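You operate a simulated robot arm through the tools that you are given. There is no shell and no other tool. Be economical: measure what you need, move in short steps, check, and stop when the job is done.

Carry out the task below with a simulated robot arm. There is one attempt and no reset: what you move stays moved.

JOB
Top the tank up by the stop valve; wipe off the salt mark.
Fine: over the FILL line, never over MAX; shut tap and stop valve; use the green pad and put it back.

The check looks at the end state, three seconds after you hand in, the way a careful person would. Anything else that was tipped, shoved, dropped, spilled or broken makes it a failure.

ROBOT AND FRAMES
A 7-joint arm with a two-finger parallel gripper, fixed in place. Base frame: the origin is at the foot of the arm, x ahead of it, y to its left, z up. Lengths are in mm, angles in degrees, forces in N, time in s.
Its first joint turns from -66.0 to 66.0 degrees. Payload 1.57 kg.
Tool frame: the origin (TCP) lies between the finger pads and is the grasp point; the fingertips stand 30 mm ahead of it; z points along the fingers, y is the line along which they close. The gripper opens to 110 mm. The fingers are 24 mm wide and 12 mm thick; the gripper's body (48 by 112 mm) begins 78 mm behind the TCP.
Orientation is told as [roll, pitch, yaw] about the base's x, y, z axes, in that order, counted from this pose: with the fingers straight down and closing along the base's y, the tool's x points along the base's -x, its y along +y and its z along -z.

CONTROLS
- The arm moves only by the tool nudge_tool. Its argument "increments" is a list of rows, each a list of 7 numbers: the gripper command, from -1 (fully open) to 1 (shut), values between in proportion, then the shift along the tool's x, y, z in mm, then the turn, a rotation vector about the tool's x, y, z in degrees. In form: [[grip, tx, ty, tz, ax, ay, az], ...]. A call has 1 to 12 rows; each row shifts and turns the commanded pose from where the row before left it, along the tool's axes as they then stand. Rows are played at 5 a second. More than 50 mm and 8.6 degrees between two rows, or a gripper value outside its range, and nothing of the call is played. A pose out of reach is approached as far as the arm can. The call stops where the force on the tool passes 60 N (or 10 N more than at its start, if that is more) or the arm is blocked; 0.2 s more then pass. The fingers move at their own pace (about 108 mm/s each) and stop on an object; they squeeze with about 43 N. The grip force told is the motor's: it shows also when the fingers shut on nothing. Time passes only in rows, and 0.2 s behind the last, so rows that do not move let the fingers close. The reply holds the time, the measured pose of the TCP, the force on the tool along the base axes, the opening and the grip force, in the units named above and with some noise.
- Cameras (640 x 400 px; columns grow to the right, rows downward): "scene" is fixed at [105.9, -413.9, 1368.4]; the picture's right is [0.98, -0.21, 0.00], its down [-0.20, -0.91, -0.36] and it looks along [0.08, 0.35, -0.93] (base axes); focal length 214 px, centre (320, 200). "wrist" rides on the gripper at [-36, 0, -80] in the tool frame; the picture's right is [0.00, -1.00, 0.00], its down [0.97, 0.00, -0.24] and it looks along [0.24, 0.00, 0.97] (tool axes); focal length 218 px, centre (320, 200). There is no depth. A picture from a camera that has moved, and an enlarged one, comes with that camera's place and axes in the base frame and with its lens. The place of the scene camera against the robot may be out by one fixed shift of up to 25 mm in any direction.
- grab_frame(camera): a new picture of that camera. The clock stands still meanwhile.
- zoom(camera, box): a new picture of the part [left, top, right, bottom] of that camera's present view, enlarged. The clock stands still meanwhile.
- finish_job(): hands the job in; it is judged then, once.

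Go step by step. Nothing tells you positions but the pictures and the camera data: compare them with the known pose of the tool, close in by small moves and look again before you grip or let go. The budget is 120 turns and 84 pictures, counting those below and the enlarged ones. Unless the task says otherwise, let go and move clear before handing in, and close with one line.

The tools are called after "Request:" as a command line: name --pt "numbers of a row" for each row, then --argument value for the rest, lists and objects as JSON in quotes. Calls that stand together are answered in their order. nudge_tool: Moves the arm, as the interface text tells. Its arguments: {"type":"object","properties":{"increments":{"type":"array","items":{"type":"array","items":{"type":"number"}}}},"required":["increments"]} The other tools are called the same way: grab_frame (camera) takes a picture; zoom (camera, box) takes an enlarged picture of a part of a camera's view; finish_job () hands the job in.

At the start:

```text
t: 0.0
tcp_pos: [383.0, -157.2, 1118.5]
tool_rot: [0.1, -0.1, -0.1]
ft_force: [0.2, -0.1, -0.7]
width: 110.3
gripper_force: 0.1
```

scene: 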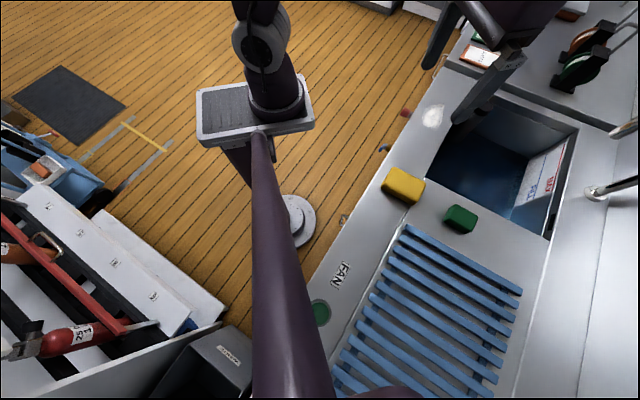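
wrist: 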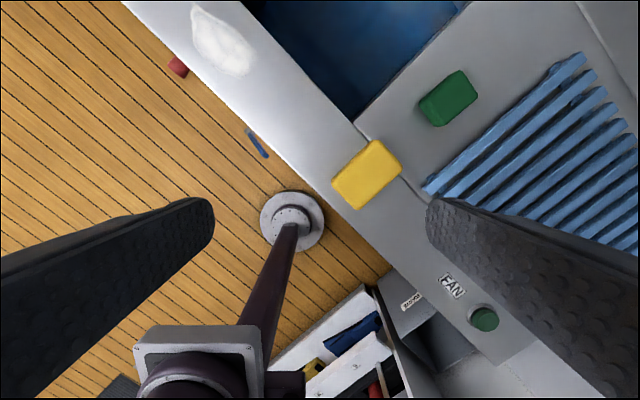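

I see a counter with a blue tank (MAX/FILL labels), a salt mark, yellow and green pads, and a tap at the right. I'll look closer before moving.

Request:
zoom --camera "scene" --box '[400, 60, 640, 250]'

Request:
zoom --camera "scene" --box '[440, 0, 640, 120]'

Request:
zoom --camera "scene" --box '[280, 200, 640, 400]'

```text
2.11 times, centred on (520, 155) of scene
camera zoom: at [105.9, -413.9, 1368.4], right [0.98, -0.21, 0.0], down [-0.2, -0.91, -0.36], along [0.08, 0.35, -0.93], focal length 452 px, centre (-101, 295)
```

zoom: 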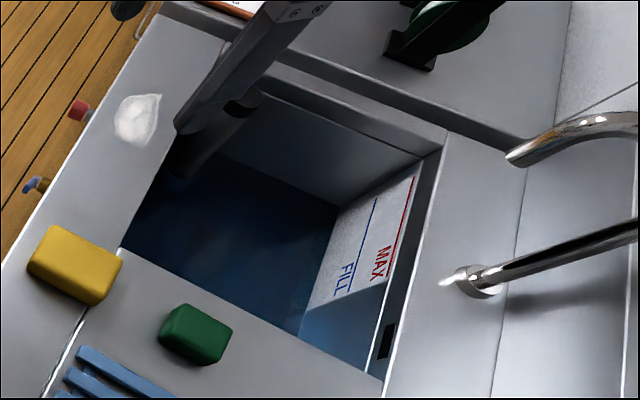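

```text
3.20 times, centred on (540, 60) of scene
camera zoom: at [105.9, -413.9, 1368.4], right [0.98, -0.21, 0.0], down [-0.2, -0.91, -0.36], along [0.08, 0.35, -0.93], focal length 686 px, centre (-384, 648)
```

zoom: 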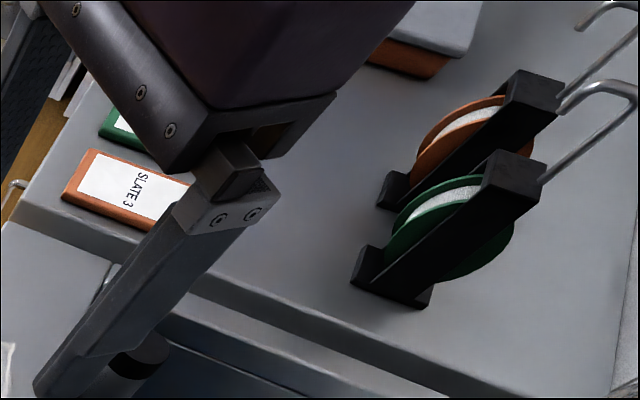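

```text
1.78 times, centred on (460, 300) of scene
camera zoom: at [105.9, -413.9, 1368.4], right [0.98, -0.21, 0.0], down [-0.2, -0.91, -0.36], along [0.08, 0.35, -0.93], focal length 381 px, centre (71, 22)
```

zoom: 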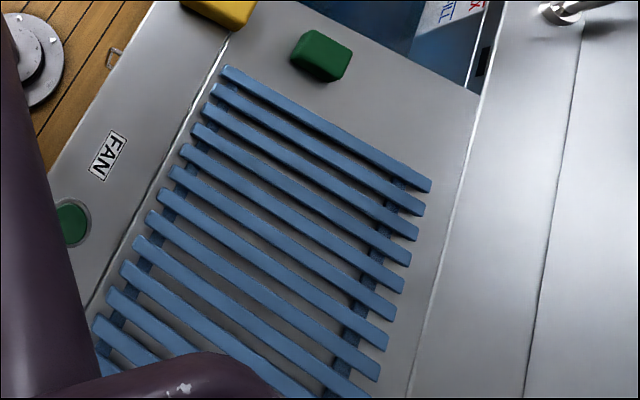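

Request:
zoom --camera "wrist" --box '[120, 0, 320, 180]'

Request:
zoom --camera "scene" --box '[330, 80, 460, 240]'

Request:
zoom --camera "scene" --box '[0, 180, 260, 400]'

```text
2.22 times, centred on (220, 90) of wrist
camera zoom: at [417.3, -157.1, 1198.9], right [0.0, -1.0, 0.0], down [-0.97, 0.0, 0.24], along [-0.24, 0.0, -0.97], focal length 485 px, centre (542, 444)
```

zoom: 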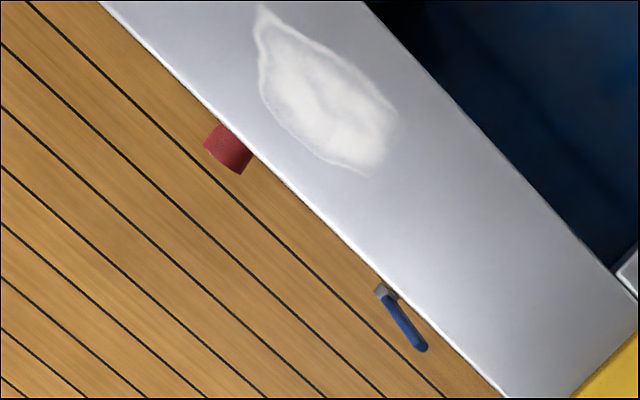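

```text
2.50 times, centred on (395, 160) of scene
camera zoom: at [105.9, -413.9, 1368.4], right [0.98, -0.21, 0.0], down [-0.2, -0.91, -0.36], along [0.08, 0.35, -0.93], focal length 536 px, centre (132, 300)
```

zoom: 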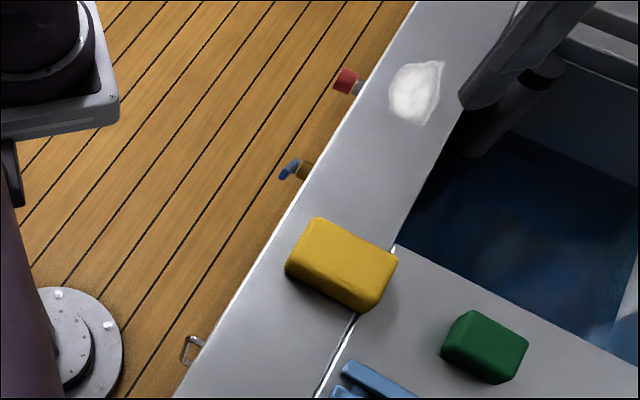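

```text
1.82 times, centred on (130, 290) of scene
camera zoom: at [105.9, -413.9, 1368.4], right [0.98, -0.21, 0.0], down [-0.2, -0.91, -0.36], along [0.08, 0.35, -0.93], focal length 390 px, centre (666, 36)
```

zoom: 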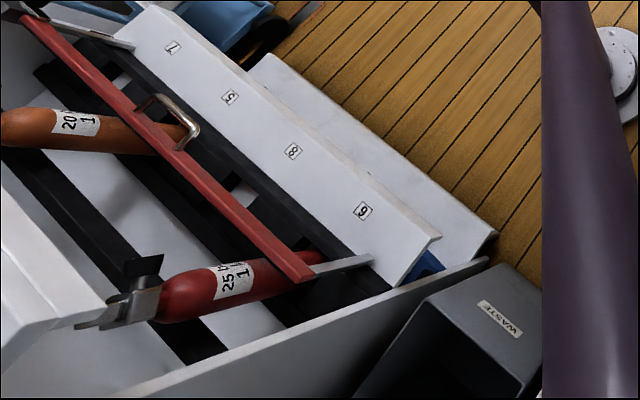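

Request:
nudge_tool --pt "-1 40 40 0 0 0 8" --pt "-1 40 30 0 0 0 8" --pt "-1 20 40 0 0 0 8" --pt "-1 20 40 0 0 0 8" --pt "-1 20 40 0 0 0 8" --pt "-1 0 40 0 0 0 5"

Request:
grab_frame --camera "scene"

Request:
grab_frame --camera "wrist"

```text
refused: row 1 steps farther than a row can; nothing moved
```

```text
75 pictures are left
```

scene: 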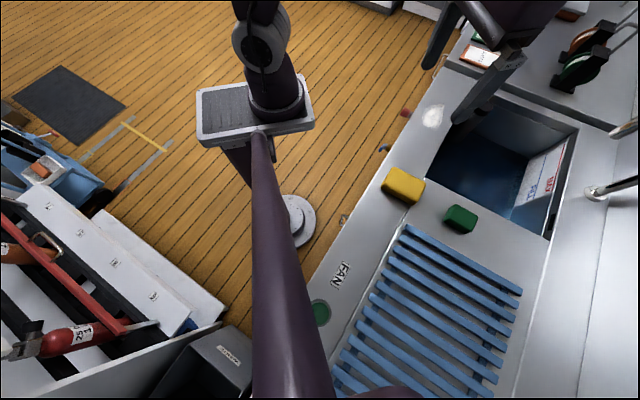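

```text
74 pictures are left
camera wrist: at [417.3, -157.1, 1198.9], right [0.0, -1.0, 0.0], down [-0.97, 0.0, 0.24], along [-0.24, 0.0, -0.97], focal length 218 px, centre (320, 200)
```

wrist: 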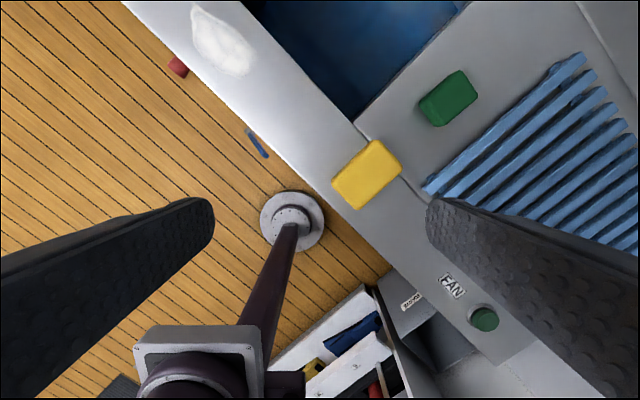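

The first move was too long per row; I retry in smaller rows, turning the tool parallel to the counter and backing away so the scene camera sees the tank.

Request:
nudge_tool --pt "-1 30 30 0 0 0 8" --pt "-1 30 30 0 0 0 8" --pt "-1 30 30 0 0 0 8" --pt "-1 40 0 0 0 0 8" --pt "-1 40 0 0 0 0 8" --pt "-1 40 0 0 0 0 5" --pt "-1 40 0 0 0 -8 0" --pt "-1 40 0 0 0 -8 0" --pt "-1 0 0 0 0 -8 0" --pt "-1 0 0 0 0 -8 0"

Request:
grab_frame --camera "scene"

Request:
grab_frame --camera "wrist"

```text
t: 1.5
tcp_pos: [200.8, 11.0, 1124.0]
tool_rot: [-0.6, -4.9, -43.4]
ft_force: [-6.2, 7.1, 47.5]
width: 109.3
gripper_force: 0.0
stopped in row 7: the force on the tool passed its limit (the readings are from after the stop); the commanded pose is now the measured one
```

```text
73 pictures are left
```

scene: 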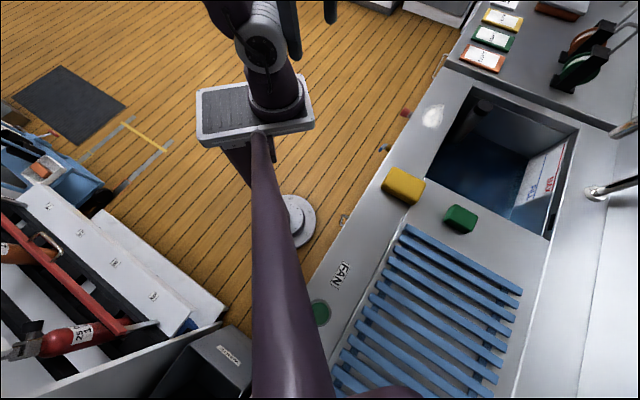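

```text
72 pictures are left
camera wrist: at [220.7, -8.2, 1207.5], right [-0.69, -0.73, 0.01], down [-0.72, 0.68, 0.16], along [-0.12, 0.1, -0.99], focal length 218 px, centre (320, 200)
```

wrist: 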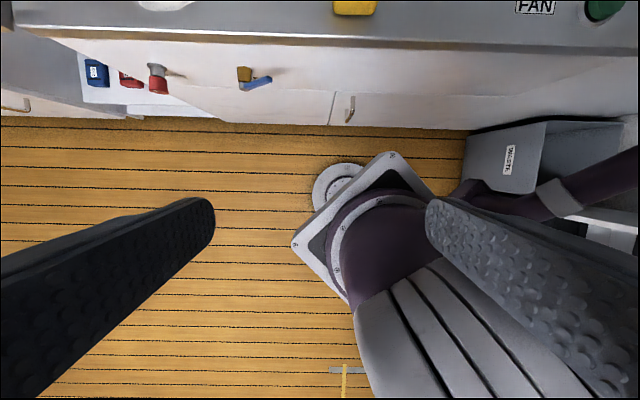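

The tool got too near its own arm; I move away along the counter to view the front face with the valves.

Request:
nudge_tool --pt "-1 -20 30 0 0 0 0" --pt "-1 -20 40 0 0 0 0" --pt "-1 0 45 0 0 0 0" --pt "-1 0 45 0 0 0 0" --pt "-1 0 40 0 0 -8 0" --pt "-1 0 0 40 0 -8 0" --pt "-1 0 0 40 0 -8 0" --pt "-1 0 0 40 0 -8 0"

Request:
grab_frame --camera "wrist"

Request:
zoom --camera "scene" --box '[400, 60, 640, 250]'

```text
t: 3.3
tcp_pos: [397.4, 101.4, 1014.1]
tool_rot: [-0.7, -36.8, -43.0]
ft_force: [0.5, 0.4, -0.1]
width: 110.1
gripper_force: 0.1
```

```text
71 pictures are left
camera wrist: at [382.9, 114.4, 1099.8], right [-0.69, -0.73, 0.01], down [-0.67, 0.63, -0.39], along [0.28, -0.27, -0.92], focal length 218 px, centre (320, 200)
```

wrist: 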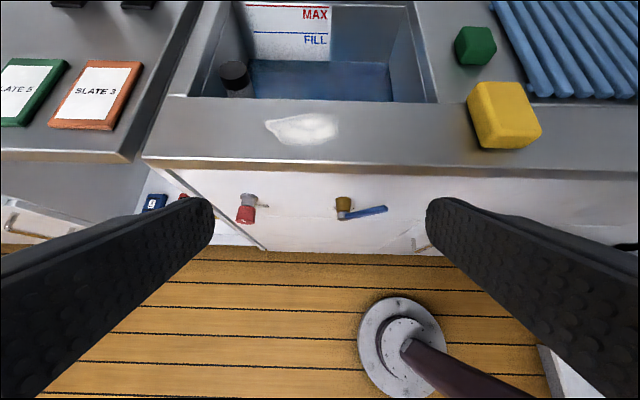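

```text
2.11 times, centred on (520, 155) of scene
camera zoom: at [105.9, -413.9, 1368.4], right [0.98, -0.21, 0.0], down [-0.2, -0.91, -0.36], along [0.08, 0.35, -0.93], focal length 452 px, centre (-101, 295)
```

zoom: 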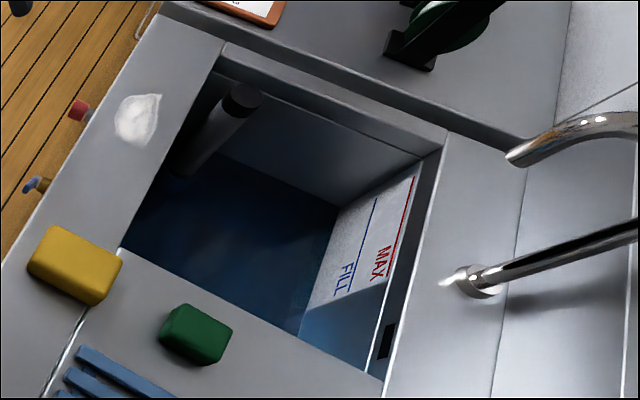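

Request:
zoom --camera "wrist" --box '[130, 160, 440, 260]'

Request:
nudge_tool --pt "-1 40 0 0 0 0 0" --pt "-1 40 0 0 0 -8 0" --pt "-1 30 0 0 0 -8 0" --pt "-1 40 20 0 0 0 0" --pt "-1 0 30 0 0 0 0"

Request:
grab_frame --camera "wrist"

```text
2.06 times, centred on (285, 210) of wrist
camera zoom: at [382.9, 114.4, 1099.8], right [-0.69, -0.73, 0.01], down [-0.67, 0.63, -0.39], along [0.28, -0.27, -0.92], focal length 451 px, centre (392, 179)
```

zoom: 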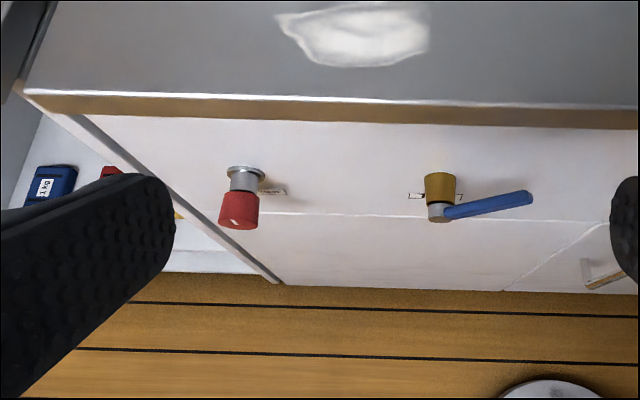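

```text
t: 4.5
tcp_pos: [394.7, 241.3, 966.7]
tool_rot: [-0.6, -52.8, -43.0]
ft_force: [0.2, -0.4, -0.4]
width: 110.2
gripper_force: 0.0
out of reach, approached as far as the arm can: row 2, 3, 4
```

```text
68 pictures are left
camera wrist: at [362.3, 270.2, 1044.0], right [-0.69, -0.73, 0.01], down [-0.57, 0.53, -0.63], along [0.45, -0.44, -0.78], focal length 218 px, centre (320, 200)
```

wrist: 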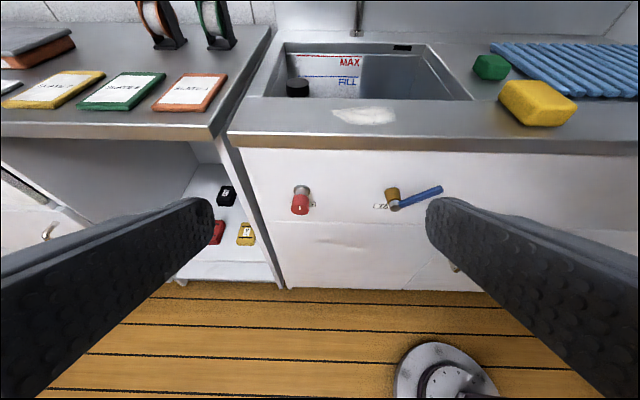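

Request:
zoom --camera "wrist" --box '[270, 165, 460, 235]'

Request:
zoom --camera "wrist" --box '[240, 20, 480, 130]'

```text
3.37 times, centred on (365, 200) of wrist
camera zoom: at [362.3, 270.2, 1044.0], right [-0.69, -0.73, 0.01], down [-0.57, 0.53, -0.63], along [0.45, -0.44, -0.78], focal length 735 px, centre (168, 200)
```

zoom: 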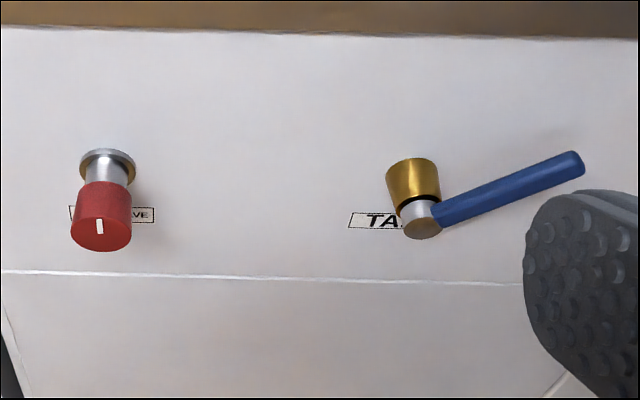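

```text
2.67 times, centred on (360, 75) of wrist
camera zoom: at [362.3, 270.2, 1044.0], right [-0.69, -0.73, 0.01], down [-0.57, 0.53, -0.63], along [0.45, -0.44, -0.78], focal length 582 px, centre (213, 533)
```

zoom: 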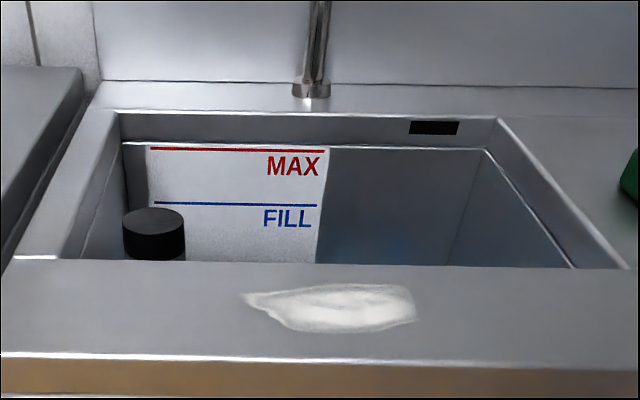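

Request:
nudge_tool --pt "-1 40 0 20 0 0 0" --pt "-1 40 0 20 0 0 0" --pt "-1 40 0 20 0 0 0" --pt "-1 40 0 0 0 -8 0" --pt "-1 40 0 0 0 -8 0"

Request:
grab_frame --camera "wrist"

```text
t: 5.7
tcp_pos: [380.4, 320.4, 779.0]
tool_rot: [-1.0, -68.9, -42.6]
ft_force: [0.3, -0.5, 0.0]
width: 109.7
gripper_force: 0.0
out of reach, approached as far as the arm can: row 2, 3, 4
```

```text
65 pictures are left
camera wrist: at [335.0, 362.2, 842.9], right [-0.69, -0.73, 0.01], down [-0.42, 0.39, -0.82], along [0.59, -0.57, -0.57], focal length 218 px, centre (320, 200)
```

wrist: 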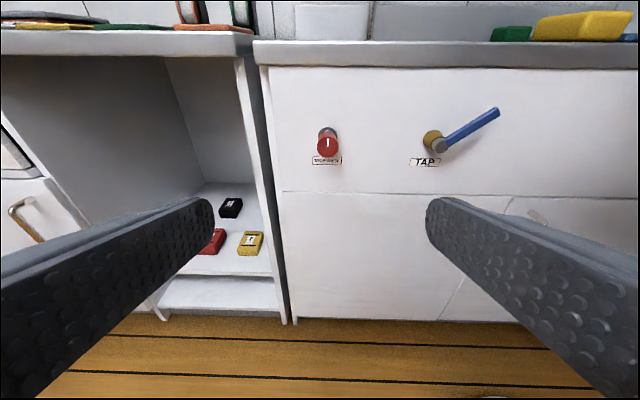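

Request:
zoom --camera "wrist" --box '[290, 90, 510, 190]'

```text
2.91 times, centred on (400, 140) of wrist
camera zoom: at [335.0, 362.2, 842.9], right [-0.69, -0.73, 0.01], down [-0.42, 0.39, -0.82], along [0.59, -0.57, -0.57], focal length 635 px, centre (87, 374)
```

zoom: 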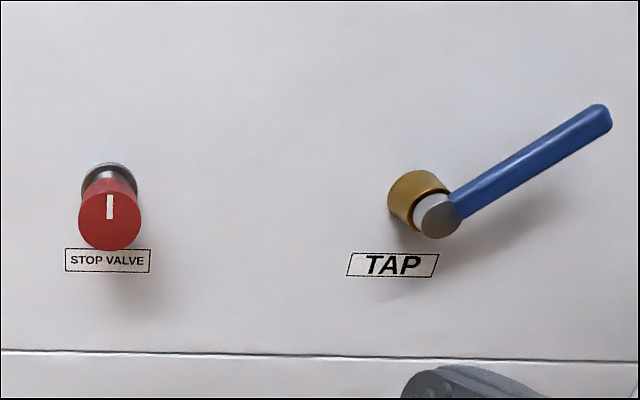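

Labels read: red knob = STOP VALVE (face near [560,129,717]), blue lever = TAP (pivot near [439,4,724], lever about 40° up, i.e. seemingly already open). I level the tool toward the wall and approach the stop valve to a standoff.

Request:
nudge_tool --pt "-0.1 0 0 20 0 -7 0" --pt "-0.1 0 0 20 0 -7 0" --pt "-0.1 0 0 20 0 -7 0" --pt "-0.1 30 0 20 0 0 0" --pt "-0.1 30 -10 30 0 0 0" --pt "-0.1 0 0 30 0 0 0"

Request:
grab_frame --camera "wrist"

```text
t: 7.1
tcp_pos: [473.9, 208.1, 726.4]
tool_rot: [-63.0, -89.6, 19.6]
ft_force: [-0.5, -0.2, -0.3]
width: 60.5
gripper_force: 0.0
out of reach, approached as far as the arm can: row 3, 4, 5
```

```text
63 pictures are left
camera wrist: at [414.7, 263.2, 763.0], right [-0.69, -0.72, 0.01], down [-0.18, 0.16, -0.97], along [0.7, -0.67, -0.24], focal length 218 px, centre (320, 200)
```

wrist: 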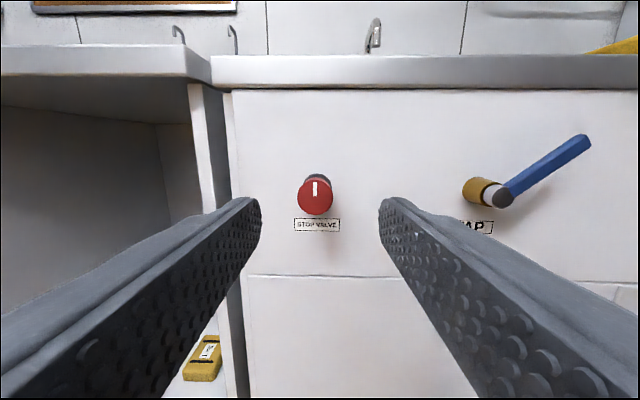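

Request:
nudge_tool --pt "-0.1 9 3 30 0 0 0" --pt "-0.1 0 0 35 0 0 0" --pt "-0.1 0 0 25 0 0 0" --pt "-0.1 0 0 0 0 0 0"

Request:
grab_frame --camera "wrist"

```text
t: 8.1
tcp_pos: [540.2, 149.7, 716.5]
tool_rot: [-62.2, -89.6, 18.7]
ft_force: [0.4, -0.4, -1.0]
width: 60.5
gripper_force: 0.2
```

```text
62 pictures are left
camera wrist: at [481.5, 203.3, 752.8], right [-0.69, -0.73, 0.01], down [-0.18, 0.16, -0.97], along [0.7, -0.67, -0.24], focal length 218 px, centre (320, 200)
```

wrist: 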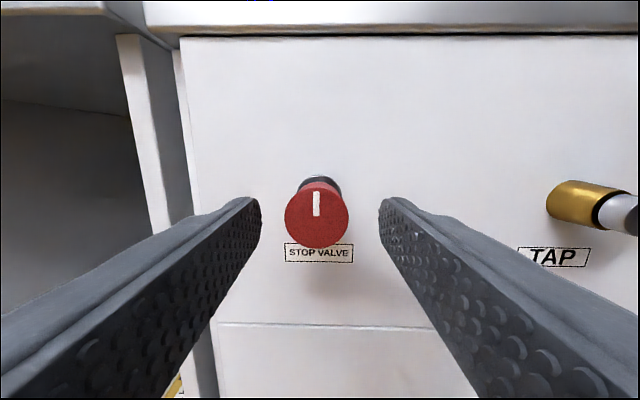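

Knob is centred between the fingers; I advance 18 mm and close on it.

Request:
nudge_tool --pt "-0.1 0 0 18 0 0 0" --pt "-0.1 0 0 0 0 0 0" --pt "1 0 0 0 0 0 0" --pt "1 0 0 0 0 0 0"

Request:
grab_frame --camera "wrist"

```text
t: 9.1
tcp_pos: [554.4, 137.7, 716.1]
tool_rot: [-51.2, -89.5, 7.8]
ft_force: [19.1, 5.0, -4.7]
width: 33.4
gripper_force: 40.9
```

```text
61 pictures are left
camera wrist: at [495.4, 192.3, 752.7], right [-0.69, -0.73, 0.01], down [-0.18, 0.16, -0.97], along [0.7, -0.67, -0.24], focal length 218 px, centre (320, 200)
```

wrist: 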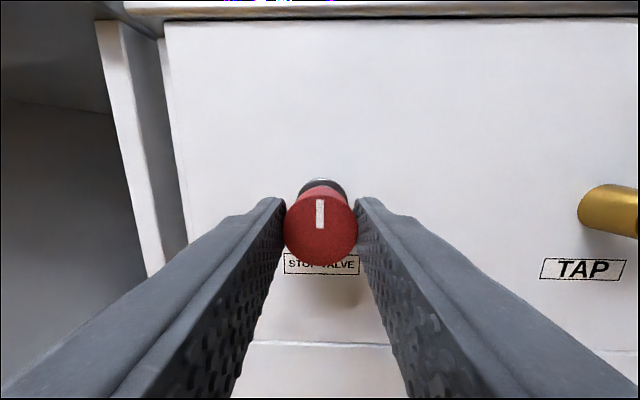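

Gripped. I ease the side load and turn counter-clockwise (opening direction) by about 30°.

Request:
nudge_tool --pt "1 0 1.5 0 0 0 0" --pt "1 0 0 0 0 0 -6" --pt "1 0 0 0 0 0 -8" --pt "1 0 0 0 0 0 -8" --pt "1 0 0 0 0 0 -8"

Request:
grab_frame --camera "wrist"

Request:
zoom --camera "scene" --box '[400, 60, 640, 250]'

```text
t: 10.3
tcp_pos: [555.6, 138.5, 716.4]
tool_rot: [-89.5, -59.7, 46.3]
ft_force: [-2.1, 24.0, 0.1]
width: 33.2
gripper_force: 40.8
```

```text
60 pictures are left
camera wrist: at [508.2, 205.7, 747.5], right [-0.59, -0.63, 0.51], down [-0.51, -0.19, -0.84], along [0.62, -0.75, -0.21], focal length 218 px, centre (320, 200)
```

wrist: 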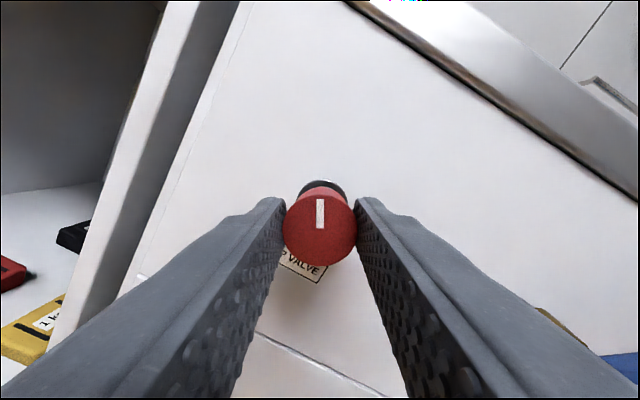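

```text
2.11 times, centred on (520, 155) of scene
camera zoom: at [105.9, -413.5, 1368.5], right [0.98, -0.21, 0.0], down [-0.2, -0.91, -0.36], along [0.08, 0.35, -0.93], focal length 452 px, centre (-101, 295)
```

zoom: 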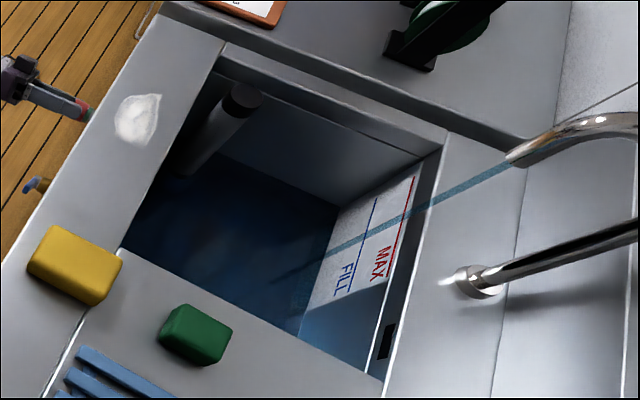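

Water is running from the spout. I let it run a moment and watch the level.

Request:
nudge_tool --pt "1 0 0 0 0 0 0" --pt "1 0 0 0 0 0 0" --pt "1 0 0 0 0 0 0" --pt "1 0 0 0 0 0 0" --pt "1 0 0 0 0 0 0"

Request:
zoom --camera "scene" --box '[490, 120, 590, 240]'

```text
t: 11.5
tcp_pos: [555.1, 138.4, 716.2]
tool_rot: [-89.7, -59.6, 46.4]
ft_force: [-6.8, 33.8, -0.1]
width: 33.4
gripper_force: 41.1
```

```text
3.33 times, centred on (540, 180) of scene
camera zoom: at [105.8, -413.3, 1368.6], right [0.98, -0.21, 0.0], down [-0.2, -0.91, -0.36], along [0.08, 0.35, -0.93], focal length 715 px, centre (-413, 267)
```

zoom: 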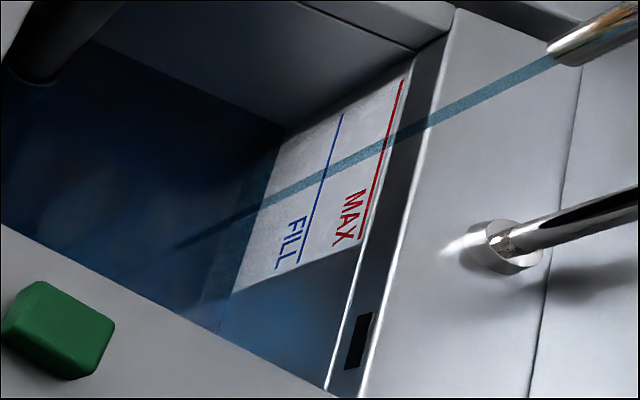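

Request:
nudge_tool --pt "1 0 0 -1 0 0 0" --pt "1 0 0 0 0 0 0" --pt "1 0 0 0 0 0 0" --pt "1 0 0 0 0 0 0" --pt "1 0 0 0 0 0 0" --pt "1 0 0 0 0 0 0" --pt "1 0 0 0 0 0 0" --pt "1 0 0 0 0 0 0" --pt "1 0 0 0 0 0 0" --pt "1 0 0 0 0 0 0"

Request:
zoom --camera "scene" --box '[490, 120, 590, 240]'

```text
t: 13.7
tcp_pos: [554.8, 137.7, 715.6]
tool_rot: [-89.6, -59.5, 46.3]
ft_force: [23.8, 10.0, -2.4]
width: 33.6
gripper_force: 41.5
```

```text
3.33 times, centred on (540, 180) of scene
camera zoom: at [106.4, -413.7, 1368.4], right [0.98, -0.21, 0.0], down [-0.2, -0.91, -0.36], along [0.08, 0.35, -0.93], focal length 715 px, centre (-413, 267)
```

zoom: 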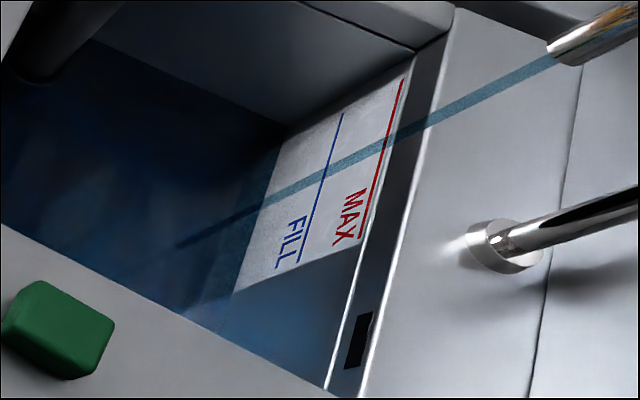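

Level rises slowly; I open a further ~24° and wait.

Request:
nudge_tool --pt "1 0 0 0 0 0 -8" --pt "1 0 0 0 0 0 -8" --pt "1 0 0 0 0 0 -8" --pt "1 0 0 0 0 0 0" --pt "1 0 0 0 0 0 0" --pt "1 0 0 0 0 0 0" --pt "1 0 0 0 0 0 0" --pt "1 0 0 0 0 0 0" --pt "1 0 0 0 0 0 0" --pt "1 0 0 0 0 0 0" --pt "1 0 0 0 0 0 0" --pt "1 0 0 0 0 0 0"

Request:
zoom --camera "scene" --box '[490, 120, 590, 240]'

```text
t: 16.3
tcp_pos: [555.2, 138.3, 715.9]
tool_rot: [-89.8, -35.6, 46.4]
ft_force: [20.9, 14.3, -12.8]
width: 33.6
gripper_force: 41.9
```

```text
3.33 times, centred on (540, 180) of scene
camera zoom: at [106.5, -413.6, 1368.4], right [0.98, -0.21, 0.0], down [-0.2, -0.91, -0.36], along [0.08, 0.35, -0.93], focal length 715 px, centre (-413, 267)
```

zoom: 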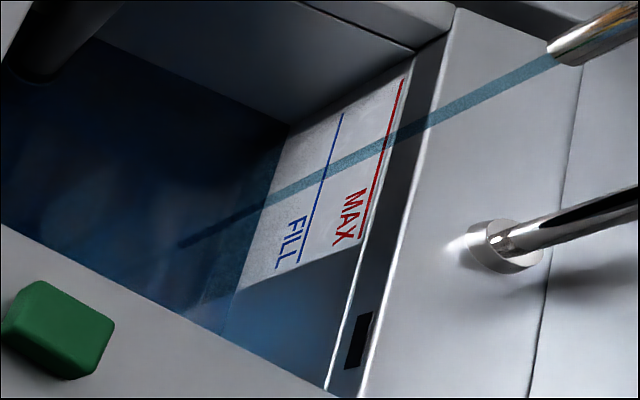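

Request:
nudge_tool --pt "1 0 0 0 0 0 -8" --pt "1 0 0 0 0 0 -8" --pt "1 0 0 0 0 0 -8" --pt "1 0 0 0 0 0 -8" --pt "1 0 0 0 0 0 0" --pt "1 0 0 0 0 0 0" --pt "1 0 0 0 0 0 0" --pt "1 0 0 0 0 0 0" --pt "1 0 0 0 0 0 0" --pt "1 0 0 0 0 0 0" --pt "1 0 0 0 0 0 0" --pt "1 0 0 0 0 0 0"

Request:
zoom --camera "scene" --box '[490, 120, 590, 240]'

```text
t: 18.9
tcp_pos: [554.6, 137.5, 714.8]
tool_rot: [-89.7, -3.6, 46.6]
ft_force: [14.3, 15.5, -16.4]
width: 33.8
gripper_force: 41.5
```

```text
3.33 times, centred on (540, 180) of scene
camera zoom: at [106.5, -413.6, 1368.4], right [0.98, -0.21, 0.0], down [-0.2, -0.91, -0.36], along [0.08, 0.35, -0.93], focal length 715 px, centre (-413, 267)
```

zoom: 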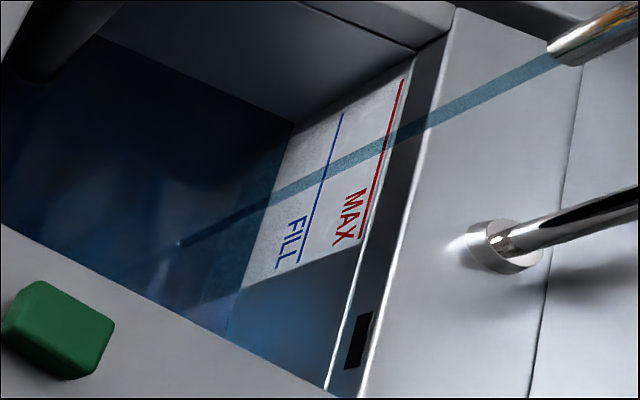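

Rate about 2 px/s in this view; FILL is about 55 px away. I keep it running, checking now and then.

Request:
nudge_tool --pt "1 0 0 0 0 0 0" --pt "1 0 0 0 0 0 0" --pt "1 0 0 0 0 0 0" --pt "1 0 0 0 0 0 0" --pt "1 0 0 0 0 0 0" --pt "1 0 0 0 0 0 0" --pt "1 0 0 0 0 0 0" --pt "1 0 0 0 0 0 0" --pt "1 0 0 0 0 0 0" --pt "1 0 0 0 0 0 0" --pt "1 0 0 0 0 0 0" --pt "1 0 0 0 0 0 0"

Request:
nudge_tool --pt "1 0 0 0 0 0 0" --pt "1 0 0 0 0 0 0" --pt "1 0 0 0 0 0 0" --pt "1 0 0 0 0 0 0" --pt "1 0 0 0 0 0 0" --pt "1 0 0 0 0 0 0" --pt "1 0 0 0 0 0 0" --pt "1 0 0 0 0 0 0" --pt "1 0 0 0 0 0 0" --pt "1 0 0 0 0 0 0" --pt "1 0 0 0 0 0 0" --pt "1 0 0 0 0 0 0"

Request:
zoom --camera "scene" --box '[490, 120, 590, 240]'

```text
t: 21.5
tcp_pos: [555.1, 138.2, 715.4]
tool_rot: [-89.7, -3.6, 46.6]
ft_force: [11.3, 14.9, -16.7]
width: 33.6
gripper_force: 41.6
```

```text
t: 24.1
tcp_pos: [554.0, 137.7, 716.4]
tool_rot: [-89.8, -3.6, 46.5]
ft_force: [10.0, 14.5, -16.6]
width: 33.6
gripper_force: 40.9
```

```text
3.33 times, centred on (540, 180) of scene
camera zoom: at [106.4, -413.6, 1368.4], right [0.98, -0.21, 0.0], down [-0.2, -0.91, -0.36], along [0.08, 0.35, -0.93], focal length 715 px, centre (-413, 267)
```

zoom: 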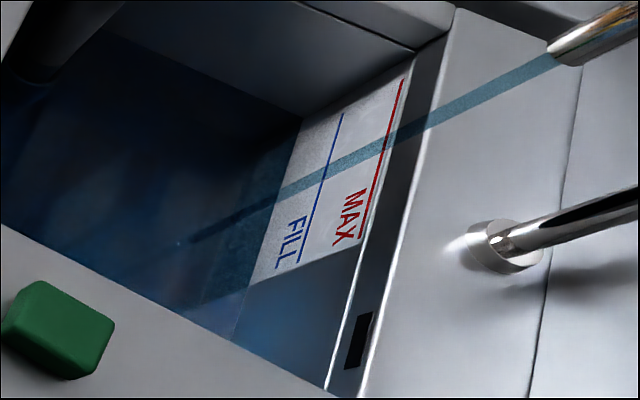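

Request:
nudge_tool --pt "1 0 0 0 0 0 0" --pt "1 0 0 0 0 0 0" --pt "1 0 0 0 0 0 0" --pt "1 0 0 0 0 0 0" --pt "1 0 0 0 0 0 0" --pt "1 0 0 0 0 0 0" --pt "1 0 0 0 0 0 0" --pt "1 0 0 0 0 0 0" --pt "1 0 0 0 0 0 0" --pt "1 0 0 0 0 0 0" --pt "1 0 0 0 0 0 0" --pt "1 0 0 0 0 0 0"

Request:
nudge_tool --pt "1 0 0 0 0 0 0" --pt "1 0 0 0 0 0 0" --pt "1 0 0 0 0 0 0" --pt "1 0 0 0 0 0 0" --pt "1 0 0 0 0 0 0" --pt "1 0 0 0 0 0 0" --pt "1 0 0 0 0 0 0" --pt "1 0 0 0 0 0 0" --pt "1 0 0 0 0 0 0" --pt "1 0 0 0 0 0 0" --pt "1 0 0 0 0 0 0" --pt "1 0 0 0 0 0 0"

Request:
nudge_tool --pt "1 0 0 0 0 0 0" --pt "1 0 0 0 0 0 0" --pt "1 0 0 0 0 0 0" --pt "1 0 0 0 0 0 0" --pt "1 0 0 0 0 0 0" --pt "1 0 0 0 0 0 0" --pt "1 0 0 0 0 0 0" --pt "1 0 0 0 0 0 0" --pt "1 0 0 0 0 0 0" --pt "1 0 0 0 0 0 0" --pt "1 0 0 0 0 0 0" --pt "1 0 0 0 0 0 0"

Request:
nudge_tool --pt "1 0 0 0 0 0 0" --pt "1 0 0 0 0 0 0" --pt "1 0 0 0 0 0 0" --pt "1 0 0 0 0 0 0" --pt "1 0 0 0 0 0 0" --pt "1 0 0 0 0 0 0" --pt "1 0 0 0 0 0 0" --pt "1 0 0 0 0 0 0" --pt "1 0 0 0 0 0 0" --pt "1 0 0 0 0 0 0" --pt "1 0 0 0 0 0 0" --pt "1 0 0 0 0 0 0"

Request:
zoom --camera "scene" --box '[490, 120, 590, 240]'

```text
t: 26.7
tcp_pos: [554.3, 138.7, 715.0]
tool_rot: [-89.7, -3.6, 46.4]
ft_force: [7.3, 13.5, -17.1]
width: 33.4
gripper_force: 41.0
```

```text
t: 29.3
tcp_pos: [554.2, 138.8, 714.8]
tool_rot: [-89.7, -3.6, 46.5]
ft_force: [5.0, 10.8, -17.7]
width: 33.3
gripper_force: 41.6
```

```text
t: 31.9
tcp_pos: [554.3, 137.0, 716.8]
tool_rot: [-89.6, -3.6, 46.6]
ft_force: [4.3, 8.0, -18.4]
width: 33.7
gripper_force: 41.3
```

```text
t: 34.5
tcp_pos: [553.9, 139.6, 715.1]
tool_rot: [-89.8, -3.6, 46.4]
ft_force: [3.7, 5.4, -18.3]
width: 33.6
gripper_force: 41.0
```

```text
3.33 times, centred on (540, 180) of scene
camera zoom: at [106.3, -413.7, 1368.4], right [0.98, -0.21, 0.0], down [-0.2, -0.91, -0.36], along [0.08, 0.35, -0.93], focal length 715 px, centre (-413, 267)
```

zoom: 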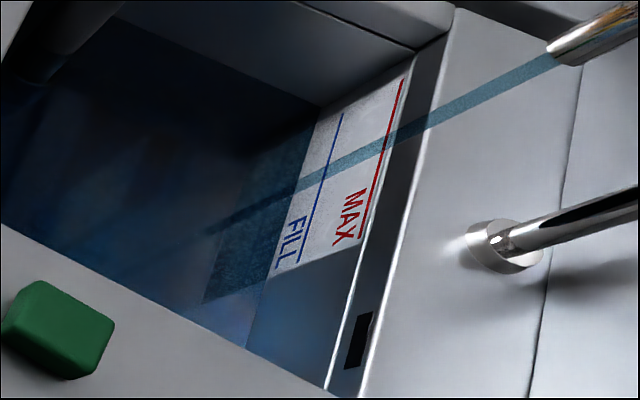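

Request:
nudge_tool --pt "1 0 0 0 0 0 0" --pt "1 0 0 0 0 0 0" --pt "1 0 0 0 0 0 0" --pt "1 0 0 0 0 0 0" --pt "1 0 0 0 0 0 0" --pt "1 0 0 0 0 0 0" --pt "1 0 0 0 0 0 0" --pt "1 0 0 0 0 0 0" --pt "1 0 0 0 0 0 0" --pt "1 0 0 0 0 0 0" --pt "1 0 0 0 0 0 0" --pt "1 0 0 0 0 0 0"

Request:
nudge_tool --pt "1 0 0 0 0 0 0" --pt "1 0 0 0 0 0 0" --pt "1 0 0 0 0 0 0" --pt "1 0 0 0 0 0 0" --pt "1 0 0 0 0 0 0" --pt "1 0 0 0 0 0 0" --pt "1 0 0 0 0 0 0" --pt "1 0 0 0 0 0 0" --pt "1 0 0 0 0 0 0" --pt "1 0 0 0 0 0 0" --pt "1 0 0 0 0 0 0" --pt "1 0 0 0 0 0 0"

Request:
nudge_tool --pt "1 0 0 0 0 0 0" --pt "1 0 0 0 0 0 0" --pt "1 0 0 0 0 0 0" --pt "1 0 0 0 0 0 0" --pt "1 0 0 0 0 0 0" --pt "1 0 0 0 0 0 0" --pt "1 0 0 0 0 0 0" --pt "1 0 0 0 0 0 0" --pt "1 0 0 0 0 0 0" --pt "1 0 0 0 0 0 0" --pt "1 0 0 0 0 0 0" --pt "1 0 0 0 0 0 0"

Request:
nudge_tool --pt "1 0 0 0 0 0 0" --pt "1 0 0 0 0 0 0" --pt "1 0 0 0 0 0 0" --pt "1 0 0 0 0 0 0" --pt "1 0 0 0 0 0 0" --pt "1 0 0 0 0 0 0" --pt "1 0 0 0 0 0 0" --pt "1 0 0 0 0 0 0" --pt "1 0 0 0 0 0 0" --pt "1 0 0 0 0 0 0" --pt "1 0 0 0 0 0 0" --pt "1 0 0 0 0 0 0"

Request:
nudge_tool --pt "1 0 0 0 0 0 0" --pt "1 0 0 0 0 0 0" --pt "1 0 0 0 0 0 0" --pt "1 0 0 0 0 0 0" --pt "1 0 0 0 0 0 0" --pt "1 0 0 0 0 0 0" --pt "1 0 0 0 0 0 0" --pt "1 0 0 0 0 0 0" --pt "1 0 0 0 0 0 0" --pt "1 0 0 0 0 0 0" --pt "1 0 0 0 0 0 0" --pt "1 0 0 0 0 0 0"

Request:
zoom --camera "scene" --box '[490, 120, 590, 240]'

```text
t: 37.1
tcp_pos: [554.6, 137.3, 714.7]
tool_rot: [-89.7, -3.6, 46.5]
ft_force: [3.0, 4.8, -19.1]
width: 33.8
gripper_force: 41.6
```

```text
t: 39.7
tcp_pos: [552.7, 137.8, 715.6]
tool_rot: [-89.7, -3.6, 46.5]
ft_force: [1.7, 3.9, -18.4]
width: 33.4
gripper_force: 41.4
```

```text
t: 42.3
tcp_pos: [554.5, 137.7, 714.9]
tool_rot: [-89.7, -3.6, 46.5]
ft_force: [1.3, 2.9, -19.4]
width: 33.5
gripper_force: 41.4
```

```text
t: 44.9
tcp_pos: [554.1, 137.6, 714.6]
tool_rot: [-89.7, -3.5, 46.5]
ft_force: [0.1, 2.7, -20.3]
width: 33.6
gripper_force: 41.5
```

```text
t: 47.5
tcp_pos: [554.5, 137.3, 714.8]
tool_rot: [-89.7, -3.6, 46.5]
ft_force: [1.9, 1.2, -19.8]
width: 33.7
gripper_force: 41.6
```

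```text
3.33 times, centred on (540, 180) of scene
camera zoom: at [106.3, -413.8, 1368.4], right [0.98, -0.21, 0.0], down [-0.2, -0.91, -0.36], along [0.08, 0.35, -0.93], focal length 715 px, centre (-413, 267)
```

zoom: 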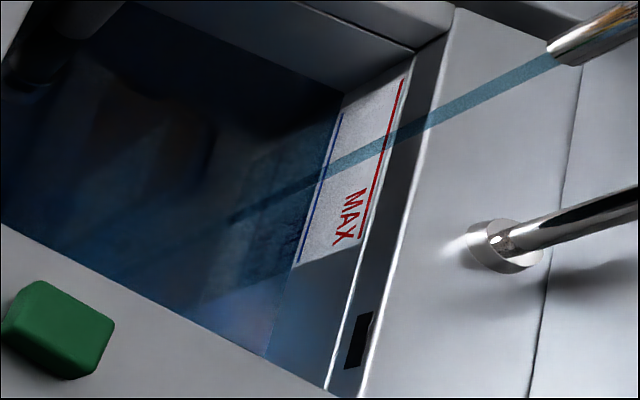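

Level is just at FILL; about 10 s more, then I shut.

Request:
nudge_tool --pt "1 0 0 0 0 0 0" --pt "1 0 0 0 0 0 0" --pt "1 0 0 0 0 0 0" --pt "1 0 0 0 0 0 0" --pt "1 0 0 0 0 0 0" --pt "1 0 0 0 0 0 0" --pt "1 0 0 0 0 0 0" --pt "1 0 0 0 0 0 0" --pt "1 0 0 0 0 0 0" --pt "1 0 0 0 0 0 0" --pt "1 0 0 0 0 0 0" --pt "1 0 0 0 0 0 0"

Request:
nudge_tool --pt "1 0 0 0 0 0 0" --pt "1 0 0 0 0 0 0" --pt "1 0 0 0 0 0 0" --pt "1 0 0 0 0 0 0" --pt "1 0 0 0 0 0 0" --pt "1 0 0 0 0 0 0" --pt "1 0 0 0 0 0 0" --pt "1 0 0 0 0 0 0" --pt "1 0 0 0 0 0 0" --pt "1 0 0 0 0 0 0" --pt "1 0 0 0 0 0 0" --pt "1 0 0 0 0 0 0"

Request:
nudge_tool --pt "1 0 0 0 0 0 0" --pt "1 0 0 0 0 0 0" --pt "1 0 0 0 0 0 0" --pt "1 0 0 0 0 0 0" --pt "1 0 0 0 0 0 0" --pt "1 0 0 0 0 0 0" --pt "1 0 0 0 0 0 0" --pt "1 0 0 0 0 0 0" --pt "1 0 0 0 0 0 0" --pt "1 0 0 0 0 0 0" --pt "1 0 0 0 0 0 0" --pt "1 0 0 0 0 0 0"

Request:
zoom --camera "scene" --box '[490, 120, 590, 240]'

```text
t: 50.1
tcp_pos: [554.6, 138.0, 715.8]
tool_rot: [-89.7, -3.6, 46.5]
ft_force: [1.4, 1.3, -20.5]
width: 33.7
gripper_force: 42.0
```

```text
t: 52.7
tcp_pos: [555.0, 138.2, 717.1]
tool_rot: [-89.7, -3.6, 46.6]
ft_force: [0.5, 1.3, -20.5]
width: 33.8
gripper_force: 41.0
```

```text
t: 55.3
tcp_pos: [554.5, 137.2, 715.6]
tool_rot: [-89.8, -3.6, 46.5]
ft_force: [0.4, 1.0, -19.9]
width: 33.5
gripper_force: 41.7
```

```text
3.33 times, centred on (540, 180) of scene
camera zoom: at [106.3, -413.8, 1368.4], right [0.98, -0.21, 0.0], down [-0.2, -0.91, -0.36], along [0.08, 0.35, -0.93], focal length 715 px, centre (-413, 267)
```

zoom: 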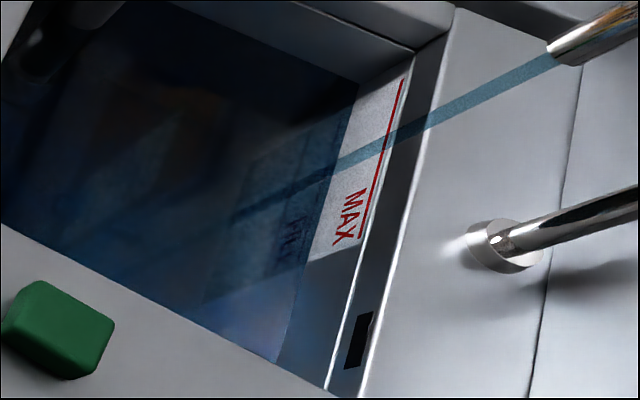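

Level is clearly past FILL; I turn the stop valve back clockwise to shut.

Request:
nudge_tool --pt "1 0 0 0 0 0 8" --pt "1 0 0 0 0 0 8" --pt "1 0 0 0 0 0 8" --pt "1 0 0 0 0 0 8" --pt "1 0 0 0 0 0 8" --pt "1 0 0 0 0 0 8" --pt "1 0 0 0 0 0 8" --pt "1 0 0 0 0 0 8" --pt "1 0 0 0 0 0 8" --pt "1 0 0 0 0 0 8" --pt "1 0 0 0 0 0 6" --pt "1 0 0 0 0 0 2"

Request:
zoom --camera "scene" --box '[490, 120, 590, 240]'

Request:
grab_frame --camera "wrist"

```text
t: 57.9
tcp_pos: [554.9, 137.3, 715.8]
tool_rot: [83.0, -88.2, -126.3]
ft_force: [-14.5, 16.1, -14.4]
width: 33.2
gripper_force: 41.5
```

```text
3.33 times, centred on (540, 180) of scene
camera zoom: at [105.9, -413.5, 1368.5], right [0.98, -0.21, 0.0], down [-0.2, -0.91, -0.36], along [0.08, 0.35, -0.93], focal length 715 px, centre (-413, 267)
```

zoom: 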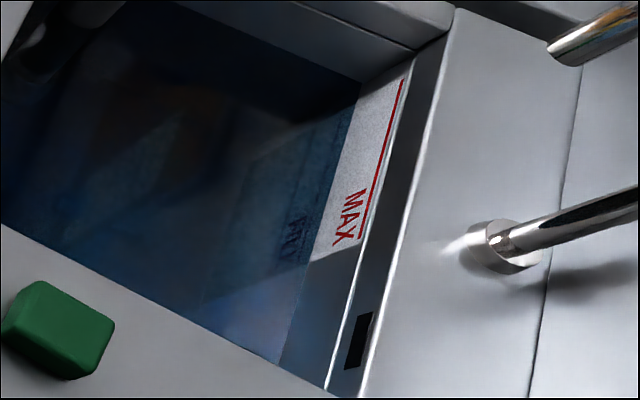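

```text
49 pictures are left
camera wrist: at [494.9, 191.3, 752.5], right [-0.69, -0.73, -0.03], down [-0.16, 0.19, -0.97], along [0.71, -0.66, -0.24], focal length 218 px, centre (320, 200)
```

wrist: 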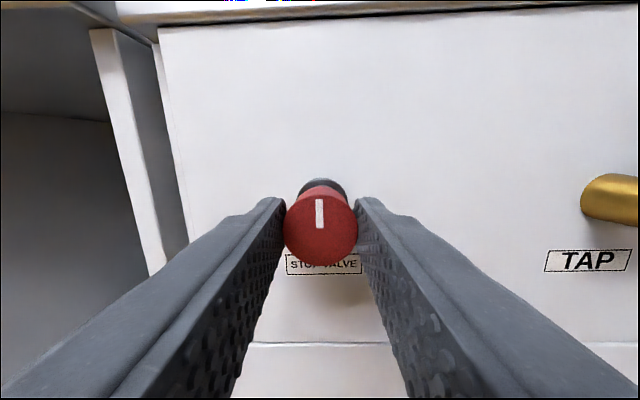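

Flow has stopped and the mark is vertical again. I release, back off and move along to the tap lever.

Request:
nudge_tool --pt "-0.1 0 0 0 0 0 0" --pt "-0.1 0 0 0 0 0 0" --pt "-0.1 0 0 -40 0 0 -2" --pt "-0.1 0 0 -40 0 0 0" --pt "-0.1 0 -45 0 0 0 0" --pt "-0.1 0 -45 0 0 0 0" --pt "-0.1 0 -45 0 0 0 0" --pt "-0.1 0 -45 0 0 0 0"

Request:
grab_frame --camera "wrist"

```text
t: 59.7
tcp_pos: [471.1, 171.4, 705.0]
tool_rot: [-68.4, -89.5, 25.0]
ft_force: [0.1, 0.1, 0.3]
width: 60.4
gripper_force: 0.1
out of reach, approached as far as the arm can: row 4, 5, 6, 7, 8
```

```text
48 pictures are left
camera wrist: at [412.2, 226.8, 741.2], right [-0.69, -0.72, 0.01], down [-0.18, 0.16, -0.97], along [0.7, -0.67, -0.24], focal length 218 px, centre (320, 200)
```

wrist: 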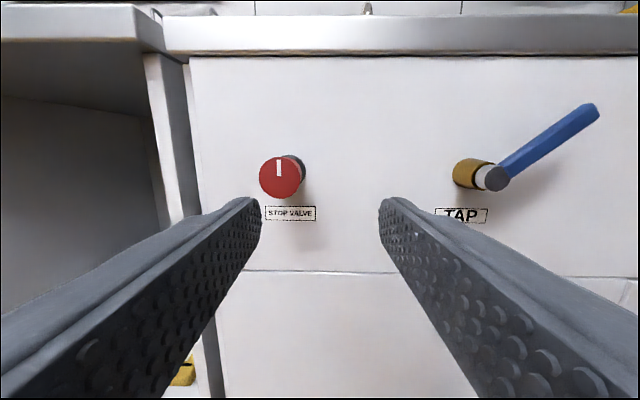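

The horizontal tool can't reach the tap from here; I pitch the tool to about 40° so I can reach the lever from above and outside.

Request:
nudge_tool --pt "1 -30 0 0 0 8 0" --pt "1 -30 0 0 0 8 0" --pt "1 -40 0 0 0 8 0" --pt "1 -40 0 0 0 8 0" --pt "1 -30 0 0 0 8 0" --pt "1 0 0 0 0 8 0" --pt "1 0 0 0 0 0 0"

Request:
grab_frame --camera "wrist"

```text
t: 61.3
tcp_pos: [536.3, 173.7, 852.5]
tool_rot: [-0.6, -41.7, -43.1]
ft_force: [-0.1, 0.1, 0.1]
width: 0.0
gripper_force: 21.3
out of reach, approached as far as the arm can: row 1, 2, 3
```

```text
47 pictures are left
camera wrist: at [516.5, 191.5, 937.0], right [-0.69, -0.73, 0.01], down [-0.64, 0.61, -0.47], along [0.33, -0.33, -0.88], focal length 218 px, centre (320, 200)
```

wrist: 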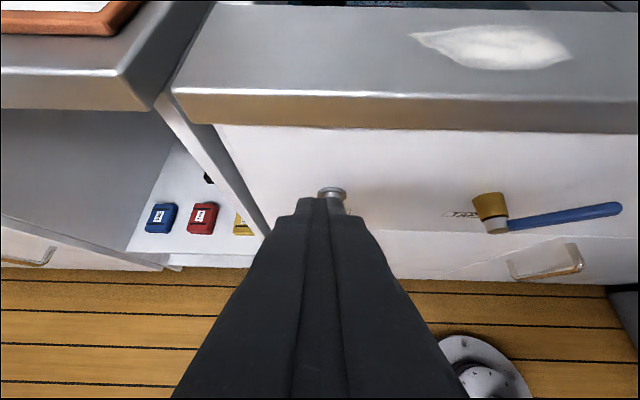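

Request:
nudge_tool --pt "1 0 -46 0 0 8 0" --pt "1 0 -46 0 0 8.5 0" --pt "1 0 -48 0 0 0 0" --pt "1 0 -48 0 0 0 0" --pt "1 0 -47 0 0 0 0" --pt "1 0 0 0 0 0 0"

Request:
grab_frame --camera "wrist"

```text
t: 62.7
tcp_pos: [374.2, 1.6, 853.2]
tool_rot: [-0.4, -25.4, -43.4]
ft_force: [-0.3, 0.3, 0.9]
width: 0.3
gripper_force: 21.3
```

```text
46 pictures are left
camera wrist: at [372.6, 3.1, 942.5], right [-0.69, -0.73, 0.01], down [-0.71, 0.67, -0.2], along [0.14, -0.14, -0.98], focal length 218 px, centre (320, 200)
```

wrist: 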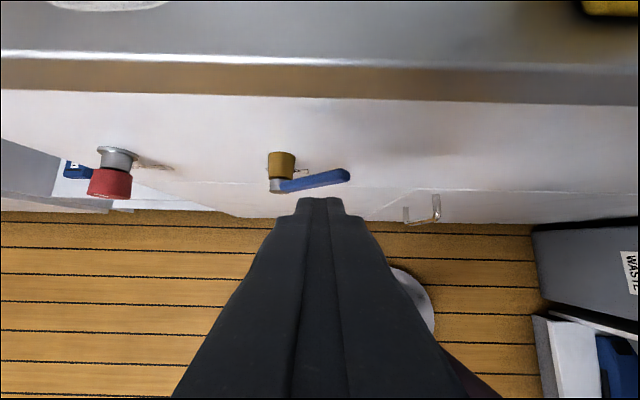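

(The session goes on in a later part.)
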